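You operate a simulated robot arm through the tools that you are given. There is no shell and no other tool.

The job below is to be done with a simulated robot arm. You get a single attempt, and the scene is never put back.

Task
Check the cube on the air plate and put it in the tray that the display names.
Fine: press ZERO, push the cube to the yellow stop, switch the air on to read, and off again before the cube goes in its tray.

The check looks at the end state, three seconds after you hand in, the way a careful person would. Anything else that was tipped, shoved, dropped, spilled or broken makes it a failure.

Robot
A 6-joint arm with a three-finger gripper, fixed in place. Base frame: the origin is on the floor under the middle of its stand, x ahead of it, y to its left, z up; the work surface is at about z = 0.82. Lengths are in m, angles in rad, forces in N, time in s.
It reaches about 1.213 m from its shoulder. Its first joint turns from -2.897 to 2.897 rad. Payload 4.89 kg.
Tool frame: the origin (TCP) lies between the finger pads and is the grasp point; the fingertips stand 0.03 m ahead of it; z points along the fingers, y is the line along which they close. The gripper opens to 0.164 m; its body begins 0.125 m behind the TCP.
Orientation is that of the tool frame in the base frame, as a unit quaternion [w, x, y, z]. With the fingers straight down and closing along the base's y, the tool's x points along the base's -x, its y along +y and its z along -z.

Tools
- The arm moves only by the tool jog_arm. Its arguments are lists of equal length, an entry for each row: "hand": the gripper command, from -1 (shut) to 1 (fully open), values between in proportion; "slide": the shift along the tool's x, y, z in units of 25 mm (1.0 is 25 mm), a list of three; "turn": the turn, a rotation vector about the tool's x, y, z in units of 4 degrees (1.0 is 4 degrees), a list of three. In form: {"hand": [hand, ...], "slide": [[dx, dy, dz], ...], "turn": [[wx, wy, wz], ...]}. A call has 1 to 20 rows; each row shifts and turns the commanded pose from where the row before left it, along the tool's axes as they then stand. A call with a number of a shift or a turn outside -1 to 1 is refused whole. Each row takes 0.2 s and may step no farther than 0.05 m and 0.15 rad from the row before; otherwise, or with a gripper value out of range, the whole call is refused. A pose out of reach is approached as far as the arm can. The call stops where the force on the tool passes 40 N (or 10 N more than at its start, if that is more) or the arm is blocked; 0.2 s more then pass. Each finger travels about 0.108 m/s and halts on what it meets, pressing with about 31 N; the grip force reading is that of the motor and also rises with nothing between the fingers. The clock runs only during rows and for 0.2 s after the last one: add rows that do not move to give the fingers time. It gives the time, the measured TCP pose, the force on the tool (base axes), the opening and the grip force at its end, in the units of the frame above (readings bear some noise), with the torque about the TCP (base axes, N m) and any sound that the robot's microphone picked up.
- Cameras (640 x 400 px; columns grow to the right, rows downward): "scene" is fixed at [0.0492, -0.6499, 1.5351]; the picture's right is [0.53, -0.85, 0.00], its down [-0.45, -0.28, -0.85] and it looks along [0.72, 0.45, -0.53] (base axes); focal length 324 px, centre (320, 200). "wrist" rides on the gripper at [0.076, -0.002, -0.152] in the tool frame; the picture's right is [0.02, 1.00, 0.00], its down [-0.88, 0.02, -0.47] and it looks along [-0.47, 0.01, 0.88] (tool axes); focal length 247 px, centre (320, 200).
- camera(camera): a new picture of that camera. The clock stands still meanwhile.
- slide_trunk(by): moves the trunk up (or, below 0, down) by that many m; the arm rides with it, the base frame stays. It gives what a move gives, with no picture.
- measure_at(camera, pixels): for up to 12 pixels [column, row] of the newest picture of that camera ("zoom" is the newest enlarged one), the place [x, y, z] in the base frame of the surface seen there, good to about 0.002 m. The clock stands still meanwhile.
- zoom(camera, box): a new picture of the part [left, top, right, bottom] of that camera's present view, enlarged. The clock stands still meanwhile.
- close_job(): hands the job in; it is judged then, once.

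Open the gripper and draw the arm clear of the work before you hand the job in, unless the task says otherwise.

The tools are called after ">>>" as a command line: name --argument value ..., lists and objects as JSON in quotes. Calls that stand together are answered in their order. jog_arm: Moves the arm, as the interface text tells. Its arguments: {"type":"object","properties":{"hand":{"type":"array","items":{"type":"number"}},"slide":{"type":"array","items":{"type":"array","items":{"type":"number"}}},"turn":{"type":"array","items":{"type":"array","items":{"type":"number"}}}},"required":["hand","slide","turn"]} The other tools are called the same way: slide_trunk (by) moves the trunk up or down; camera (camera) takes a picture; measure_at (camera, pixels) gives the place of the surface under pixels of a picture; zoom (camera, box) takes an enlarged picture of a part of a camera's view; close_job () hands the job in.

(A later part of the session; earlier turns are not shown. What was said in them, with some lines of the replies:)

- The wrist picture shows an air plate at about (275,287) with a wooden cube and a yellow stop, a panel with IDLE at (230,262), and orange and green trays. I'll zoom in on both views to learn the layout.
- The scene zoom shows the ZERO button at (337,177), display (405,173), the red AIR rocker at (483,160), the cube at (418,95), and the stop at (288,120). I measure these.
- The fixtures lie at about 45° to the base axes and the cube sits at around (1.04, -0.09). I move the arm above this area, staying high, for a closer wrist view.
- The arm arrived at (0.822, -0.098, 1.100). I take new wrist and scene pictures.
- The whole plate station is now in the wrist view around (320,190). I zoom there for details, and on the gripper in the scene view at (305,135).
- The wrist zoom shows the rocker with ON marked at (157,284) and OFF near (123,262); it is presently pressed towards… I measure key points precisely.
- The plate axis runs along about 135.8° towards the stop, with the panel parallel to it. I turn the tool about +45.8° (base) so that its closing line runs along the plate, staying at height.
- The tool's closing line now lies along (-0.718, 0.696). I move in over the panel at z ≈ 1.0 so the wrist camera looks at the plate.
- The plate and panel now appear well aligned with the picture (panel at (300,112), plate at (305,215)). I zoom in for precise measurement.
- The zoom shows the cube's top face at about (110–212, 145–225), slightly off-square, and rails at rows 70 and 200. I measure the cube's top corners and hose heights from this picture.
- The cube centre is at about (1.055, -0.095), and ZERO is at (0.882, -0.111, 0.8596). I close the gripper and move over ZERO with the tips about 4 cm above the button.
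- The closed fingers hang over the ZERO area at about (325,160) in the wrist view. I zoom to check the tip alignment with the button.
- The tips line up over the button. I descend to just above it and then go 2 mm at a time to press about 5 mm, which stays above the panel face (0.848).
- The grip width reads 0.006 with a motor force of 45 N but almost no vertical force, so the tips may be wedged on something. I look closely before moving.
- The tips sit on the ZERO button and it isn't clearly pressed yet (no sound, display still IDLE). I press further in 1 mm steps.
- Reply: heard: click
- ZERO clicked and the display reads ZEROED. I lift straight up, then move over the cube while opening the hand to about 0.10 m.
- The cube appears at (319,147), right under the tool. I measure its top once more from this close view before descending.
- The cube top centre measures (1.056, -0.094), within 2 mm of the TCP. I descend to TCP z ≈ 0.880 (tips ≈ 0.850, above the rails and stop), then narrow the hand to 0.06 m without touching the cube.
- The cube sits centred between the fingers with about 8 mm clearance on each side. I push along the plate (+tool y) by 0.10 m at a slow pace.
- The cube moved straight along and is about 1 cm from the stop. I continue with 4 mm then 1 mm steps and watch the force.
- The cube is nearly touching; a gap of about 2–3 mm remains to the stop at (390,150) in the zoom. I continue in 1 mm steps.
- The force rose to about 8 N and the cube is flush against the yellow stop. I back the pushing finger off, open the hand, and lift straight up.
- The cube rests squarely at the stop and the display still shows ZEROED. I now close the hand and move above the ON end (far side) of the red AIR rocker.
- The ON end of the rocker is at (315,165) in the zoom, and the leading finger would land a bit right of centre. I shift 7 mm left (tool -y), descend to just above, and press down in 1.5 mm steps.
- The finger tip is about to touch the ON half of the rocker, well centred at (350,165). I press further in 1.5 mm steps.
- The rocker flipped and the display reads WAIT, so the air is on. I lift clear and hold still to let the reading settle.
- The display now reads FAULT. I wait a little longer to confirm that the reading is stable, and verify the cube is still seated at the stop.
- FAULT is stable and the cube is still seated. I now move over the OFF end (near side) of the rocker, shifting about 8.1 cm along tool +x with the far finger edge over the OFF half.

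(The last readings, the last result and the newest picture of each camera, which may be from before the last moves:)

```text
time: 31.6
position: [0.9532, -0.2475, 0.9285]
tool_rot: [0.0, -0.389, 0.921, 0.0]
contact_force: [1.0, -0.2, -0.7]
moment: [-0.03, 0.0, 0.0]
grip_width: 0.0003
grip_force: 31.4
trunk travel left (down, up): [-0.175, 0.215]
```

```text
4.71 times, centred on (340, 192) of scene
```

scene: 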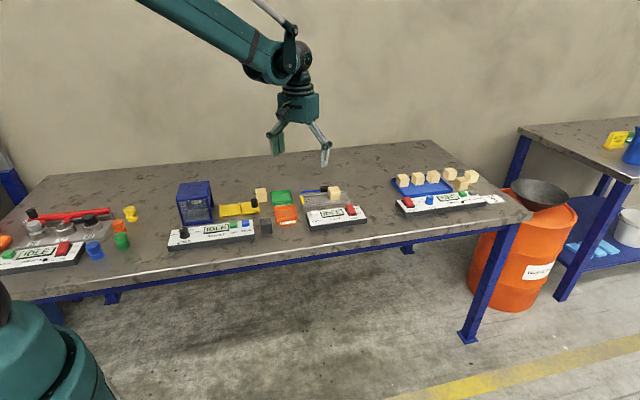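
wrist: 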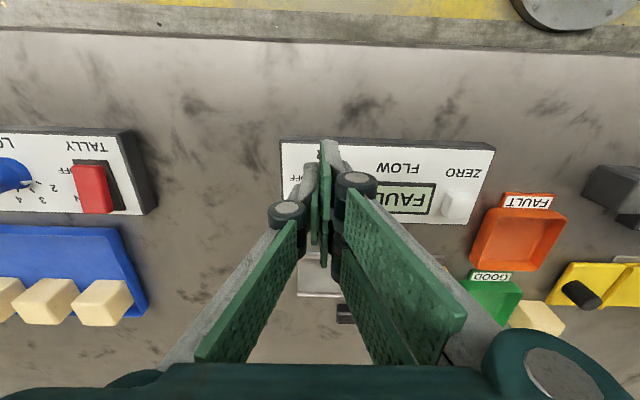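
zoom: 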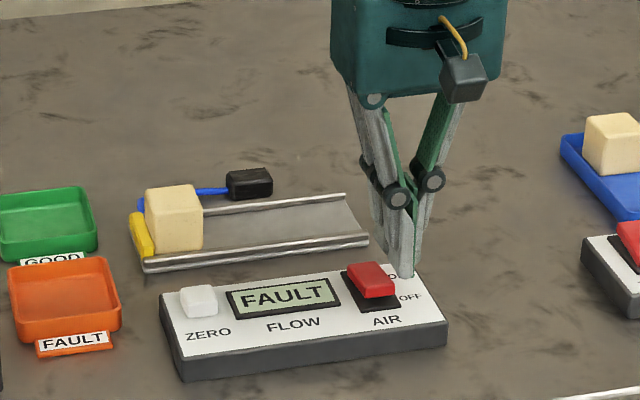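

TCP is at (0.953, -0.2475), putting the far finger over the OFF half. I descend and press in 1.5 mm steps.

>>> jog_arm --hand '[-1, -1, -1, -1, -1, -1]' --slide '[[0, 0, 0.68], [0, 0, 0.68], [0, 0, 0.06], [0, 0, 0.06], [0, 0, 0.06], [0, 0, 0.06]]' --turn '[[0, 0, 0], [0, 0, 0], [0, 0, 0], [0, 0, 0], [0, 0, 0], [0, 0, 0]]'

>>> zoom --camera "scene" --box '[290, 160, 380, 235]'

```text
time: 33.0
position: [0.9534, -0.25, 0.8885]
tool_rot: [-0.001, -0.39, 0.921, 0.001]
contact_force: [-0.6, 0.1, 0.5]
moment: [-0.02, 0.0, 0.02]
grip_width: 0.0
grip_force: 30.9
trunk travel left (down, up): [-0.175, 0.215]
```

```text
5.33 times, centred on (335, 198) of scene
```

zoom: 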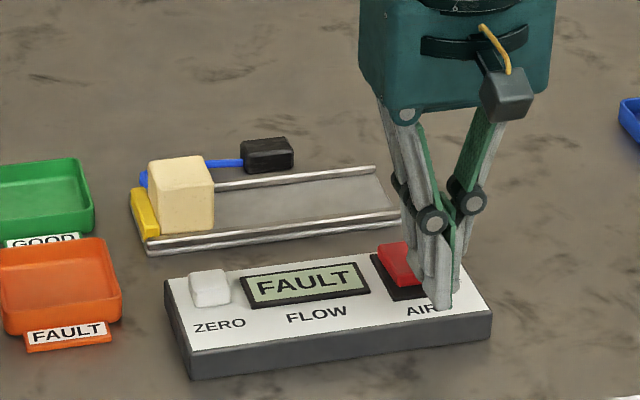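

No contact yet at TCP z 0.8885. I go on pressing in 1.5 mm steps.

>>> jog_arm --hand '[-1, -1, -1]' --slide '[[0, 0, 0.06], [0, 0, 0.06], [0, 0, 0.04]]' --turn '[[0, 0, 0], [0, 0, 0], [0, 0, 0]]'

>>> zoom --camera "scene" --box '[290, 160, 380, 235]'

>>> zoom --camera "wrist" --box '[240, 120, 400, 245]'

```text
time: 33.8
position: [0.9536, -0.2493, 0.8864]
tool_rot: [0.0, -0.389, 0.921, 0.0]
contact_force: [-0.9, 1.1, -0.2]
moment: [-0.02, -0.01, -0.01]
grip_width: 0.0001
grip_force: 30.8
trunk travel left (down, up): [-0.175, 0.215]
```

```text
5.33 times, centred on (335, 198) of scene
```

zoom: 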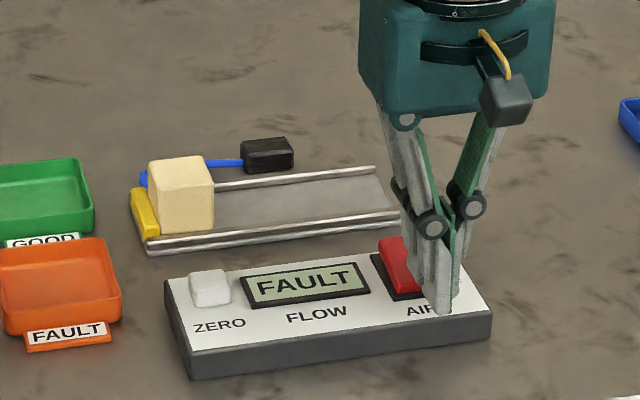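

```text
3.20 times, centred on (320, 182) of wrist
```

zoom: 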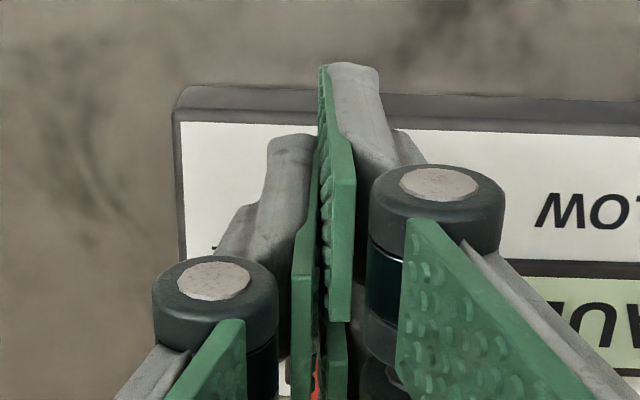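

The rocker's shape has changed: its far end looks raised again, as in OFF, while the display keeps FAULT. I lift clear to inspect.

>>> jog_arm --hand '[-1, -1, -1, -1, -1]' --slide '[[0, 0, -0.4], [0, 0, -0.7], [0, 0, -0.7], [0, 0, -0.7], [0, 0, 0]]' --turn '[[0, 0, 0], [0, 0, 0], [0, 0, 0], [0, 0, 0], [0, 0, 0]]'

>>> zoom --camera "scene" --box '[290, 175, 370, 235]'

```text
time: 35.0
position: [0.953, -0.2484, 0.949]
tool_rot: [0.001, -0.39, 0.921, 0.0]
contact_force: [-0.2, 0.6, -0.3]
moment: [-0.05, -0.02, -0.03]
grip_width: 0.0
grip_force: 31.2
trunk travel left (down, up): [-0.175, 0.215]
```

```text
6.67 times, centred on (330, 205) of scene
```

zoom: 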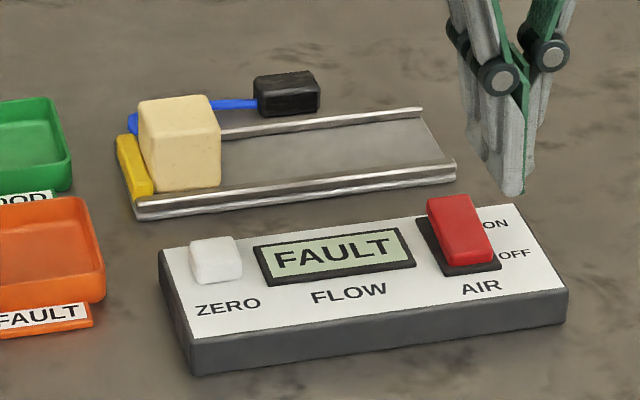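

The rocker now matches its initial OFF look. I verify by measuring heights at the far end (452,208) and near end (468,248).

>>> measure_at --camera "zoom" --pixels '[[450, 205], [458, 220], [465, 240], [470, 250], [180, 110], [130, 160]]'

```text
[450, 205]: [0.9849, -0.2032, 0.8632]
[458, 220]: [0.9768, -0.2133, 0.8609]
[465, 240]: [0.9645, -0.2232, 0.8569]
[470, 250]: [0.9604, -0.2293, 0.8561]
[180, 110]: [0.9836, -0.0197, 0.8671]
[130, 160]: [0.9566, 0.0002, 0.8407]
```

The AIR switch is confirmed OFF (far end 0.863, near end 0.856). I now open the hand to 0.10 m and move above the cube at about (0.979, -0.020).

>>> jog_arm --hand '[0.22, 0.22, 0.22, 0.22, 0.22, 0.22, 0.22, 0.22, 0.22, 0.22, 0.22]' --slide '[[-0.725, 0.562, -0.064], [-0.725, 0.562, -0.064], [-0.725, 0.562, -0.064], [-0.725, 0.562, -0.064], [-0.725, 0.562, -0.064], [-0.725, 0.562, -0.064], [-0.725, 0.562, -0.064], [-0.725, 0.562, -0.064], [-0.725, 0.562, -0.064], [-0.725, 0.562, -0.064], [0, 0, 0]]' --turn '[[0, 0, 0], [0, 0, 0], [0, 0, 0], [0, 0, 0], [0, 0, 0], [0, 0, 0], [0, 0, 0], [0, 0, 0], [0, 0, 0], [0, 0, 0], [0, 0, 0]]'

>>> camera --camera "wrist"

>>> zoom --camera "wrist" --box '[280, 0, 520, 200]'

```text
time: 37.4
position: [0.9797, -0.0192, 0.965]
tool_rot: [-0.001, -0.39, 0.921, 0.0]
contact_force: [-0.9, -0.2, -0.1]
moment: [-0.04, 0.02, -0.03]
grip_width: 0.1
grip_force: 0.0
trunk travel left (down, up): [-0.175, 0.215]
```

```text
taken
```

wrist: 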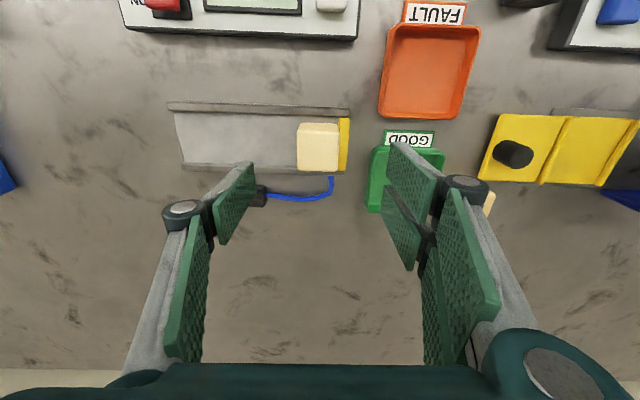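

```text
2.00 times, centred on (400, 100) of wrist
```

zoom: 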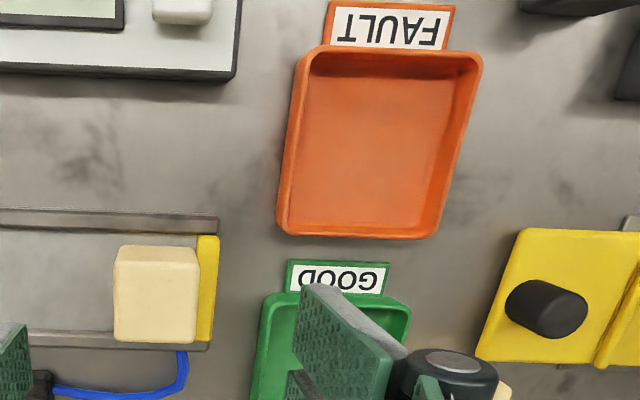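

The cube at (318,147) is under the tool, and the orange FAULT tray is at (430,70). I measure the tray's rim corners and floor, and the cube top, from this zoom.

>>> measure_at --camera "zoom" --pixels '[[303, 57], [477, 63], [433, 233], [283, 228], [315, 85], [455, 90], [415, 205], [302, 205], [375, 145], [120, 265], [193, 265], [158, 305]]'

```text
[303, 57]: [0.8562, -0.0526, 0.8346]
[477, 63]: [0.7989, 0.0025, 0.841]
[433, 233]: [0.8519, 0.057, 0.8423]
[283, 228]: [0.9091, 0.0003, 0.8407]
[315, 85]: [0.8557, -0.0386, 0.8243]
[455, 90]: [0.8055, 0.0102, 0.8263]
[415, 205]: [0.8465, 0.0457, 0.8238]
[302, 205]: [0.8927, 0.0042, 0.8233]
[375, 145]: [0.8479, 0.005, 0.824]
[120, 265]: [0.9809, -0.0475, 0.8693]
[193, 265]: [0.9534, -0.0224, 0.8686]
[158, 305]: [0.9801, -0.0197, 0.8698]
```

The tray is aligned with the plate, centred at about (0.852, 0.003), with its floor at 0.824 and rim at 0.841. I descend over the cube to TCP z ≈ 0.879 and close on it.

>>> jog_arm --hand '[0.22, 0.22, 0.22, 0.22, 0.22, -1, -1, -1, -1]' --slide '[[0, 0, 0.86], [0, 0, 0.86], [0, 0, 0.86], [0, 0, 0.86], [0, 0, 0], [0, 0, 0], [0, 0, 0], [0, 0, 0], [0, 0, 0]]' --turn '[[0, 0, 0], [0, 0, 0], [0, 0, 0], [0, 0, 0], [0, 0, 0], [0, 0, 0], [0, 0, 0], [0, 0, 0], [0, 0, 0]]'

>>> zoom --camera "wrist" --box '[220, 100, 420, 250]'

>>> zoom --camera "scene" --box '[255, 160, 355, 235]'

```text
time: 39.4
position: [0.98, -0.0211, 0.8785]
tool_rot: [0.0, -0.389, 0.921, -0.001]
contact_force: [23.4, -16.2, 10.9]
moment: [-0.49, -0.82, -0.34]
grip_width: 0.0431
grip_force: 30.8
trunk travel left (down, up): [-0.175, 0.215]
```

```text
2.67 times, centred on (320, 175) of wrist
```

zoom: 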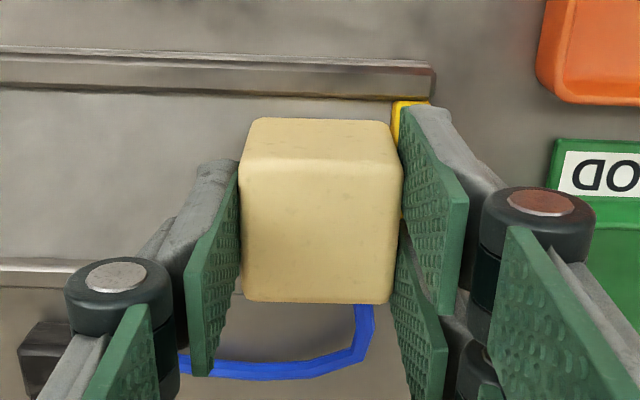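

```text
5.33 times, centred on (305, 198) of scene
```

zoom: 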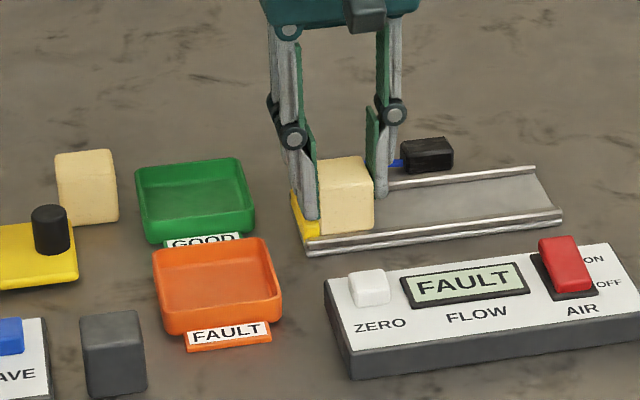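

The grip reads 0.0431 m on the cube, but there is about 28 N sideways since the rear finger presses the cube against the stop. I ease the tool back along -y by 1–2 mm to balance the grip before lifting.

>>> jog_arm --hand '[-1, -1, -1]' --slide '[[0, -0.04, 0], [0, -0.04, 0], [0, 0, 0]]' --turn '[[0, 0, 0], [0, 0, 0], [0, 0, 0]]'

```text
time: 40.2
position: [0.9797, -0.0218, 0.8779]
tool_rot: [0.0, -0.389, 0.921, 0.0]
contact_force: [12.7, -10.0, 15.2]
moment: [-0.25, -0.4, -0.36]
grip_width: 0.0432
grip_force: 31.3
trunk travel left (down, up): [-0.175, 0.215]
```

The sideways force halved to 16 N and there's 15 N upward. I ease back another 1.5 mm and raise 1 mm.

>>> jog_arm --hand '[-1, -1, -1, -1]' --slide '[[0, -0.03, -0.02], [0, -0.03, -0.02], [0, 0, -0.02], [0, 0, 0]]' --turn '[[0, 0, 0], [0, 0, 0], [0, 0, 0], [0, 0, 0]]'

>>> zoom --camera "scene" --box '[275, 165, 345, 220]'

```text
time: 41.2
position: [0.9807, -0.0234, 0.8794]
tool_rot: [0.0, -0.39, 0.921, 0.0]
contact_force: [-0.5, -0.4, 0.2]
moment: [0.02, 0.01, 0.0]
grip_width: 0.043
grip_force: 30.9
trunk travel left (down, up): [-0.175, 0.215]
```

```text
7.27 times, centred on (310, 192) of scene
```

zoom: 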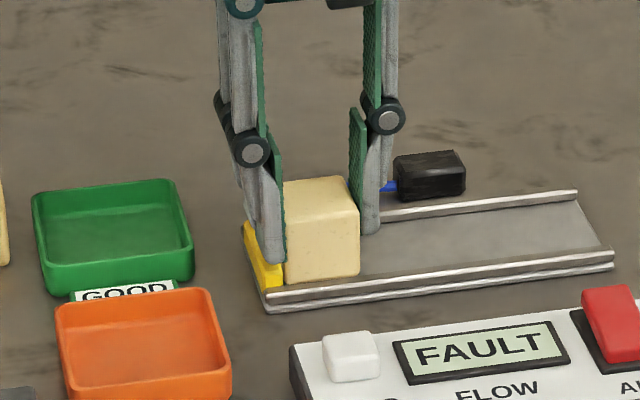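

The forces are balanced and the cube is firmly held. I lift straight up by 7 cm and check.

>>> jog_arm --hand '[-1, -1, -1, -1, -1]' --slide '[[0, 0, -0.4], [0, 0, -0.8], [0, 0, -0.8], [0, 0, -0.8], [0, 0, 0]]' --turn '[[0, 0, 0], [0, 0, 0], [0, 0, 0], [0, 0, 0], [0, 0, 0]]'

>>> zoom --camera "scene" --box '[230, 150, 350, 240]'

>>> camera --camera "wrist"

```text
time: 42.4
position: [0.9798, -0.0242, 0.9495]
tool_rot: [0.0, -0.389, 0.921, 0.0]
contact_force: [0.4, 0.7, -0.2]
moment: [-0.02, 0.02, 0.0]
grip_width: 0.0429
grip_force: 31.3
trunk travel left (down, up): [-0.175, 0.215]
```

```text
4.44 times, centred on (290, 195) of scene
```

zoom: 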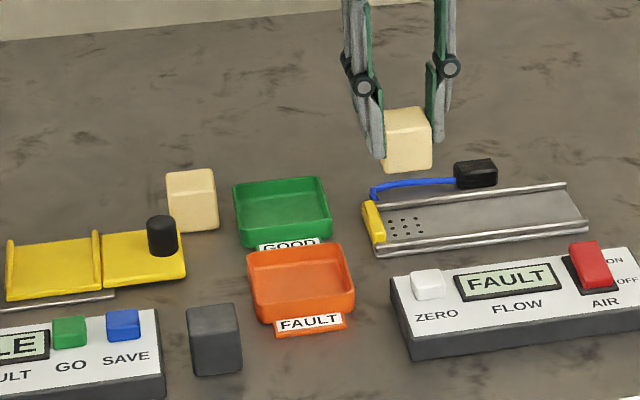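

```text
taken
```

wrist: 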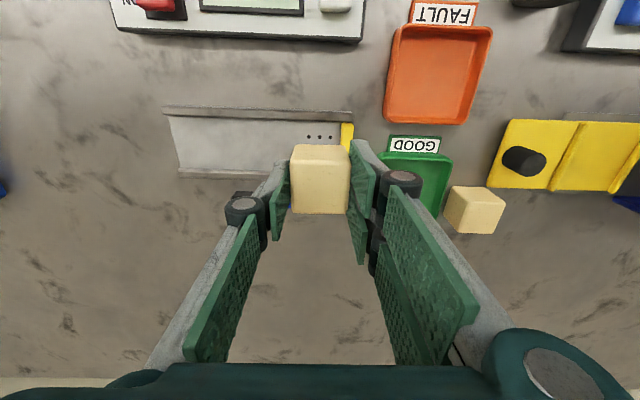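

The cube is held and lifted. I carry it over the FAULT tray centre at about (0.852, 0.003), keeping the height.

>>> jog_arm --hand '[-1, -1, -1, -1, -1, -1, -1]' --slide '[[0.464, 0.737, 0], [0.464, 0.737, 0], [0.464, 0.737, 0], [0.464, 0.737, 0], [0.464, 0.737, 0], [0.464, 0.737, 0], [0, 0, 0]]' --turn '[[0, 0, 0], [0, 0, 0], [0, 0, 0], [0, 0, 0], [0, 0, 0], [0, 0, 0], [0, 0, 0]]'

>>> camera --camera "wrist"

>>> zoom --camera "scene" --box '[230, 150, 350, 240]'

```text
time: 44.0
position: [0.8534, 0.0036, 0.9499]
tool_rot: [0.0, -0.39, 0.921, 0.0]
contact_force: [-1.0, -0.7, -0.3]
moment: [0.0, -0.03, 0.05]
grip_width: 0.0426
grip_force: 30.7
trunk travel left (down, up): [-0.175, 0.215]
```

```text
taken
```

wrist: 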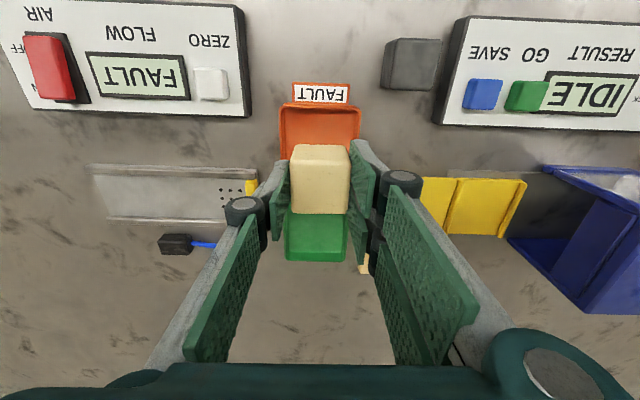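

```text
4.44 times, centred on (290, 195) of scene
```

zoom: 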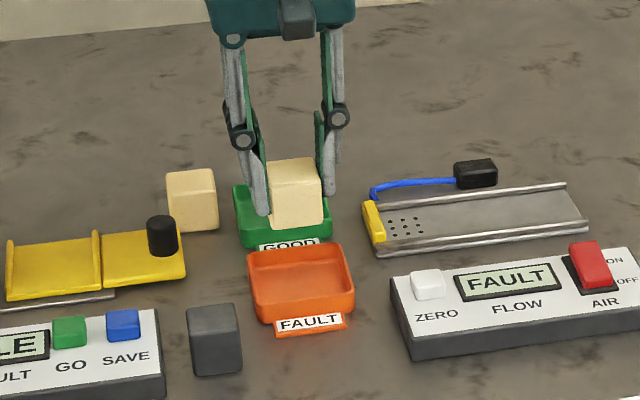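

The cube is centred over the FAULT tray (tray columns 282–358, cube at 320). I lower 6.8 cm, then in 1 mm steps towards the tray floor.

>>> jog_arm --hand '[-1, -1, -1, -1, -1, -1, -1, -1]' --slide '[[0, 0, 0.68], [0, 0, 0.68], [0, 0, 0.68], [0, 0, 0.68], [0, 0, 0], [0, 0, 0.04], [0, 0, 0.04], [0, 0, 0.04]]' --turn '[[0, 0, 0], [0, 0, 0], [0, 0, 0], [0, 0, 0], [0, 0, 0], [0, 0, 0], [0, 0, 0], [0, 0, 0]]'

>>> zoom --camera "scene" --box '[255, 170, 325, 230]'

>>> zoom --camera "wrist" --box '[230, 80, 410, 240]'

```text
time: 45.8
position: [0.853, 0.003, 0.8791]
tool_rot: [0.0, -0.391, 0.921, 0.0]
contact_force: [-0.8, 0.2, -0.4]
moment: [-0.01, -0.01, 0.02]
grip_width: 0.0428
grip_force: 30.5
trunk travel left (down, up): [-0.175, 0.215]
```

```text
6.67 times, centred on (290, 200) of scene
```

zoom: 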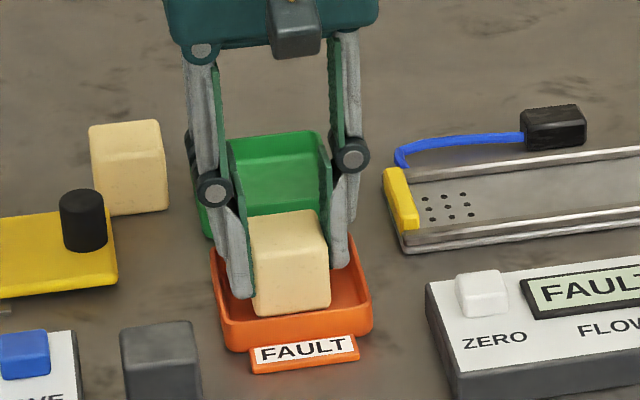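

```text
2.50 times, centred on (320, 160) of wrist
```

zoom: 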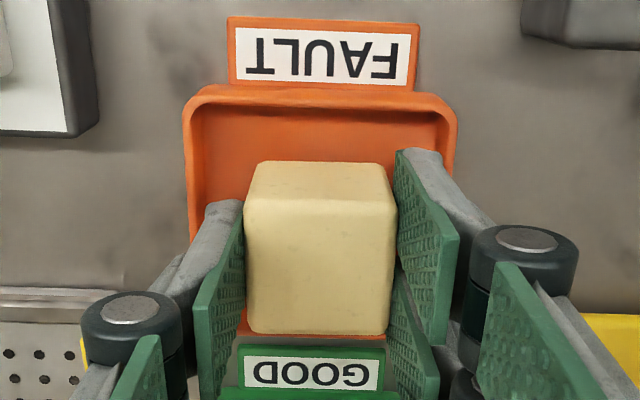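

The cube is inside the tray, about 1–2 mm above the floor. I measure its margins to the tray walls before release.

>>> measure_at --camera "zoom" --pixels '[[320, 170], [320, 155], [320, 130], [320, 98], [318, 200], [318, 325], [250, 260], [392, 260], [250, 338], [200, 180], [445, 130], [318, 265]]'

```text
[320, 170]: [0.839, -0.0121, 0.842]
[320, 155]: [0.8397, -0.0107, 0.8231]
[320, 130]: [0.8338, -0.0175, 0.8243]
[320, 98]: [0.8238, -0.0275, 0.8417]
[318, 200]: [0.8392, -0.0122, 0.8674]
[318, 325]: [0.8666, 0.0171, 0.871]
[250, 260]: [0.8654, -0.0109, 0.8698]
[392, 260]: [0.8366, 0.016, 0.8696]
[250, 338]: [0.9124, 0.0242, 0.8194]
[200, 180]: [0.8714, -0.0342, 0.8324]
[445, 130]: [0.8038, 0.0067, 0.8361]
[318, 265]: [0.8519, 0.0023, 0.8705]
```

The cube's bottom is about 2–3 mm above the floor, with more than 1 cm margin to each wall. I lower in 1 mm steps while watching the force.

>>> jog_arm --hand '[-1, -1, -1]' --slide '[[0, 0, 0.04], [0, 0, 0.04], [0, 0, 0]]' --turn '[[0, 0, 0], [0, 0, 0], [0, 0, 0]]'

```text
time: 46.6
position: [0.854, 0.0027, 0.8774]
tool_rot: [0.0, -0.39, 0.921, 0.0]
contact_force: [0.1, 0.5, -0.1]
moment: [-0.01, 0.0, -0.02]
grip_width: 0.0428
grip_force: 31.1
trunk travel left (down, up): [-0.175, 0.215]
```

Still no contact, so I lower another millimetre.

>>> jog_arm --hand '[-1, -1, -1]' --slide '[[0, 0, 0.03], [0, 0, 0.03], [0, 0, 0]]' --turn '[[0, 0, 0], [0, 0, 0], [0, 0, 0]]'

>>> zoom --camera "scene" --box '[255, 170, 325, 230]'

```text
time: 47.4
position: [0.8518, 0.0021, 0.8757]
tool_rot: [0.0, -0.389, 0.921, 0.001]
contact_force: [4.5, 1.6, 15.2]
moment: [0.2, -0.1, -0.05]
grip_width: 0.0428
grip_force: 30.6
trunk travel left (down, up): [-0.175, 0.215]
```

```text
6.67 times, centred on (290, 200) of scene
```

zoom: 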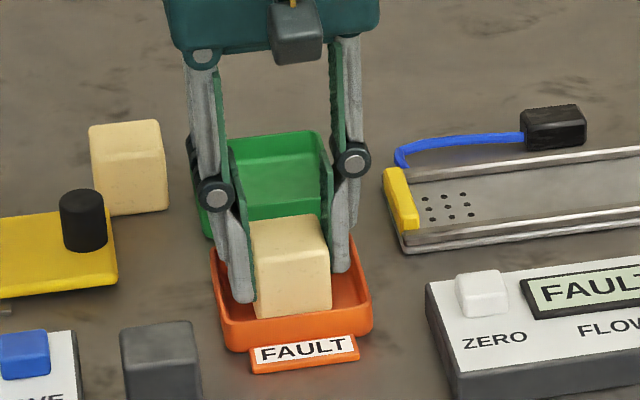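

Contact with the tray floor (15 N). I relieve by 0.5 mm, open the hand modestly to 0.056 m so the fingers stay clear of the rim, then lift straight up.

>>> jog_arm --hand '[-1, -0.32, -0.32, -0.32, -0.32, -0.32, -0.32, -0.32, -0.32]' --slide '[[0, 0, -0.02], [0, 0, 0], [0, 0, 0], [0, 0, 0], [0, 0, -0.3], [0, 0, -0.8], [0, 0, -0.8], [0, 0, -0.8], [0, 0, -0.8]]' --turn '[[0, 0, 0], [0, 0, 0], [0, 0, 0], [0, 0, 0], [0, 0, 0], [0, 0, 0], [0, 0, 0], [0, 0, 0], [0, 0, 0]]'

>>> camera --camera "wrist"

>>> zoom --camera "scene" --box '[230, 150, 370, 245]'

```text
time: 49.4
position: [0.854, 0.0034, 0.9625]
tool_rot: [0.0, -0.39, 0.921, 0.0]
contact_force: [0.7, 0.7, 0.3]
moment: [0.02, 0.06, -0.03]
grip_width: 0.0557
grip_force: 0.0
trunk travel left (down, up): [-0.175, 0.215]
```

```text
taken
```

wrist: 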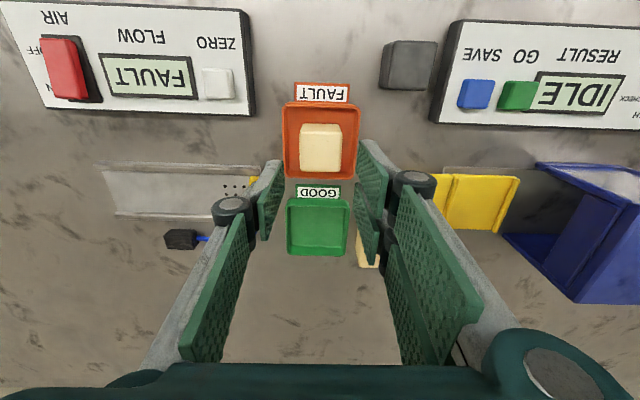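

```text
4.21 times, centred on (300, 198) of scene
```

zoom: 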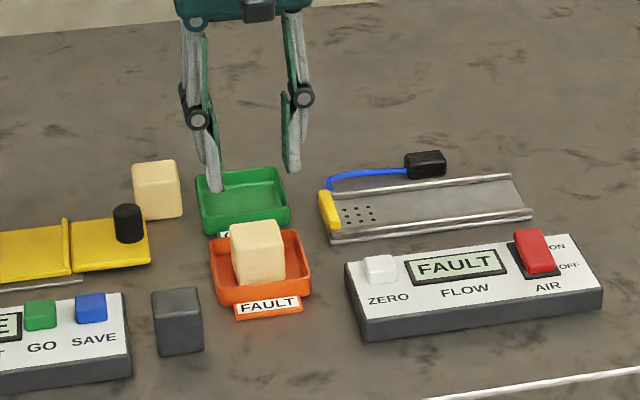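

The cube sits flat in the FAULT tray and AIR is OFF. I lift high, draw the arm back towards its start area, and open the gripper fully.

>>> jog_arm --hand '[-0.32, -0.32, -0.32, 0.2, 0.6, 1, 1, 1, 1, 1, 1, 1, 1, 1, 1]' --slide '[[0, 0, -1], [0, 0, -1], [0, 0, -1], [0, 0, -1], [0, 0, -1], [0, 0, -1], [0, 0, -1], [0.69, 0.71, 0], [0.69, 0.71, 0], [0.69, 0.71, 0], [0.69, 0.71, 0], [0.69, 0.71, 0], [0.69, 0.71, 0], [0.69, 0.71, 0], [0, 0, 0]]' --turn '[[0, 0, 0], [0, 0, 0], [0, 0, 0], [0, 0, 0], [0, 0, 0], [0, 0, 0], [0, 0, 0], [0, 0, 0], [0, 0, 0], [0, 0, 0], [0, 0, 0], [0, 0, 0], [0, 0, 0], [0, 0, 0], [0, 0, 0]]'

>>> camera --camera "scene"

>>> zoom --camera "scene" --box '[230, 160, 370, 250]'

```text
time: 52.6
position: [0.68, 0.0041, 1.1386]
tool_rot: [0.0, -0.39, 0.921, 0.0]
contact_force: [-0.4, -0.5, -0.1]
moment: [-0.01, -0.02, 0.02]
grip_width: 0.1641
grip_force: 0.1
trunk travel left (down, up): [-0.175, 0.215]
```

```text
taken
```

scene: 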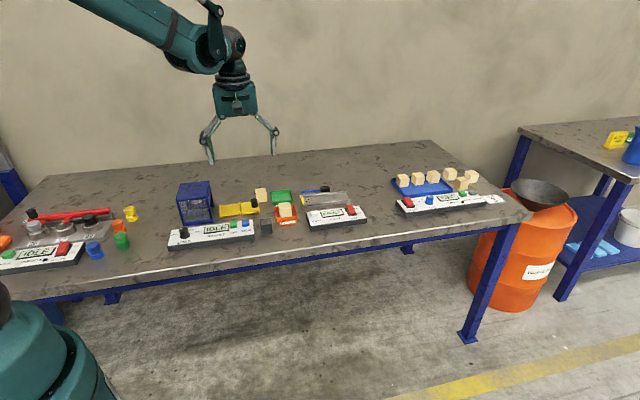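

```text
4.44 times, centred on (300, 205) of scene
```

zoom: 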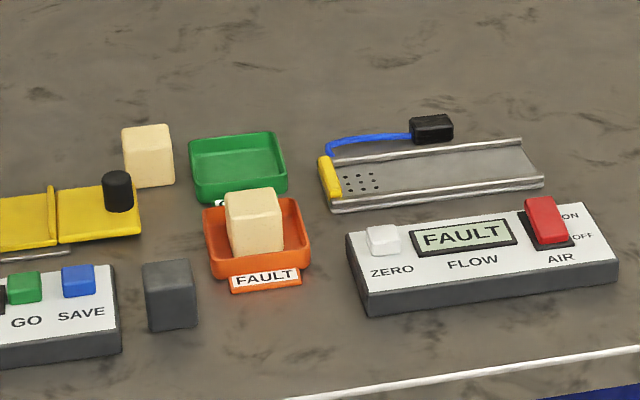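

The display still reads FAULT and the AIR rocker is OFF. The cube rests in the FAULT tray, nothing else has moved, and the arm is clear with the gripper open, so I hand the job in.

>>> close_job

```text
The job is handed in.
```

The display read FAULT, so the cube is now in the orange FAULT tray and the job is handed in.

- **Zero:** I pressed ZERO; it clicked and the display showed ZEROED.
- **Stop:** I pushed the cube along the plate until it pressed against the yellow stop at about 8 N.
- **Reading:** With the air on, the display showed WAIT, then FAULT. It held FAULT for another two seconds, so I took it as final.
- **Air off:** I switched the air off before picking up the cube, and confirmed it from the heights of the two ends of the switch. The display kept showing FAULT.
- **Tray:** The cube sits flat in the tray with about 1 cm or more to each wall.

When I gripped the cube, one finger pressed it against the stop with about 28 N. I eased back a few millimetres to balance the grip before lifting, and the stop and plate look undisturbed in the last picture. Nothing else appears to have moved, and the arm is drawn back with the gripper open.
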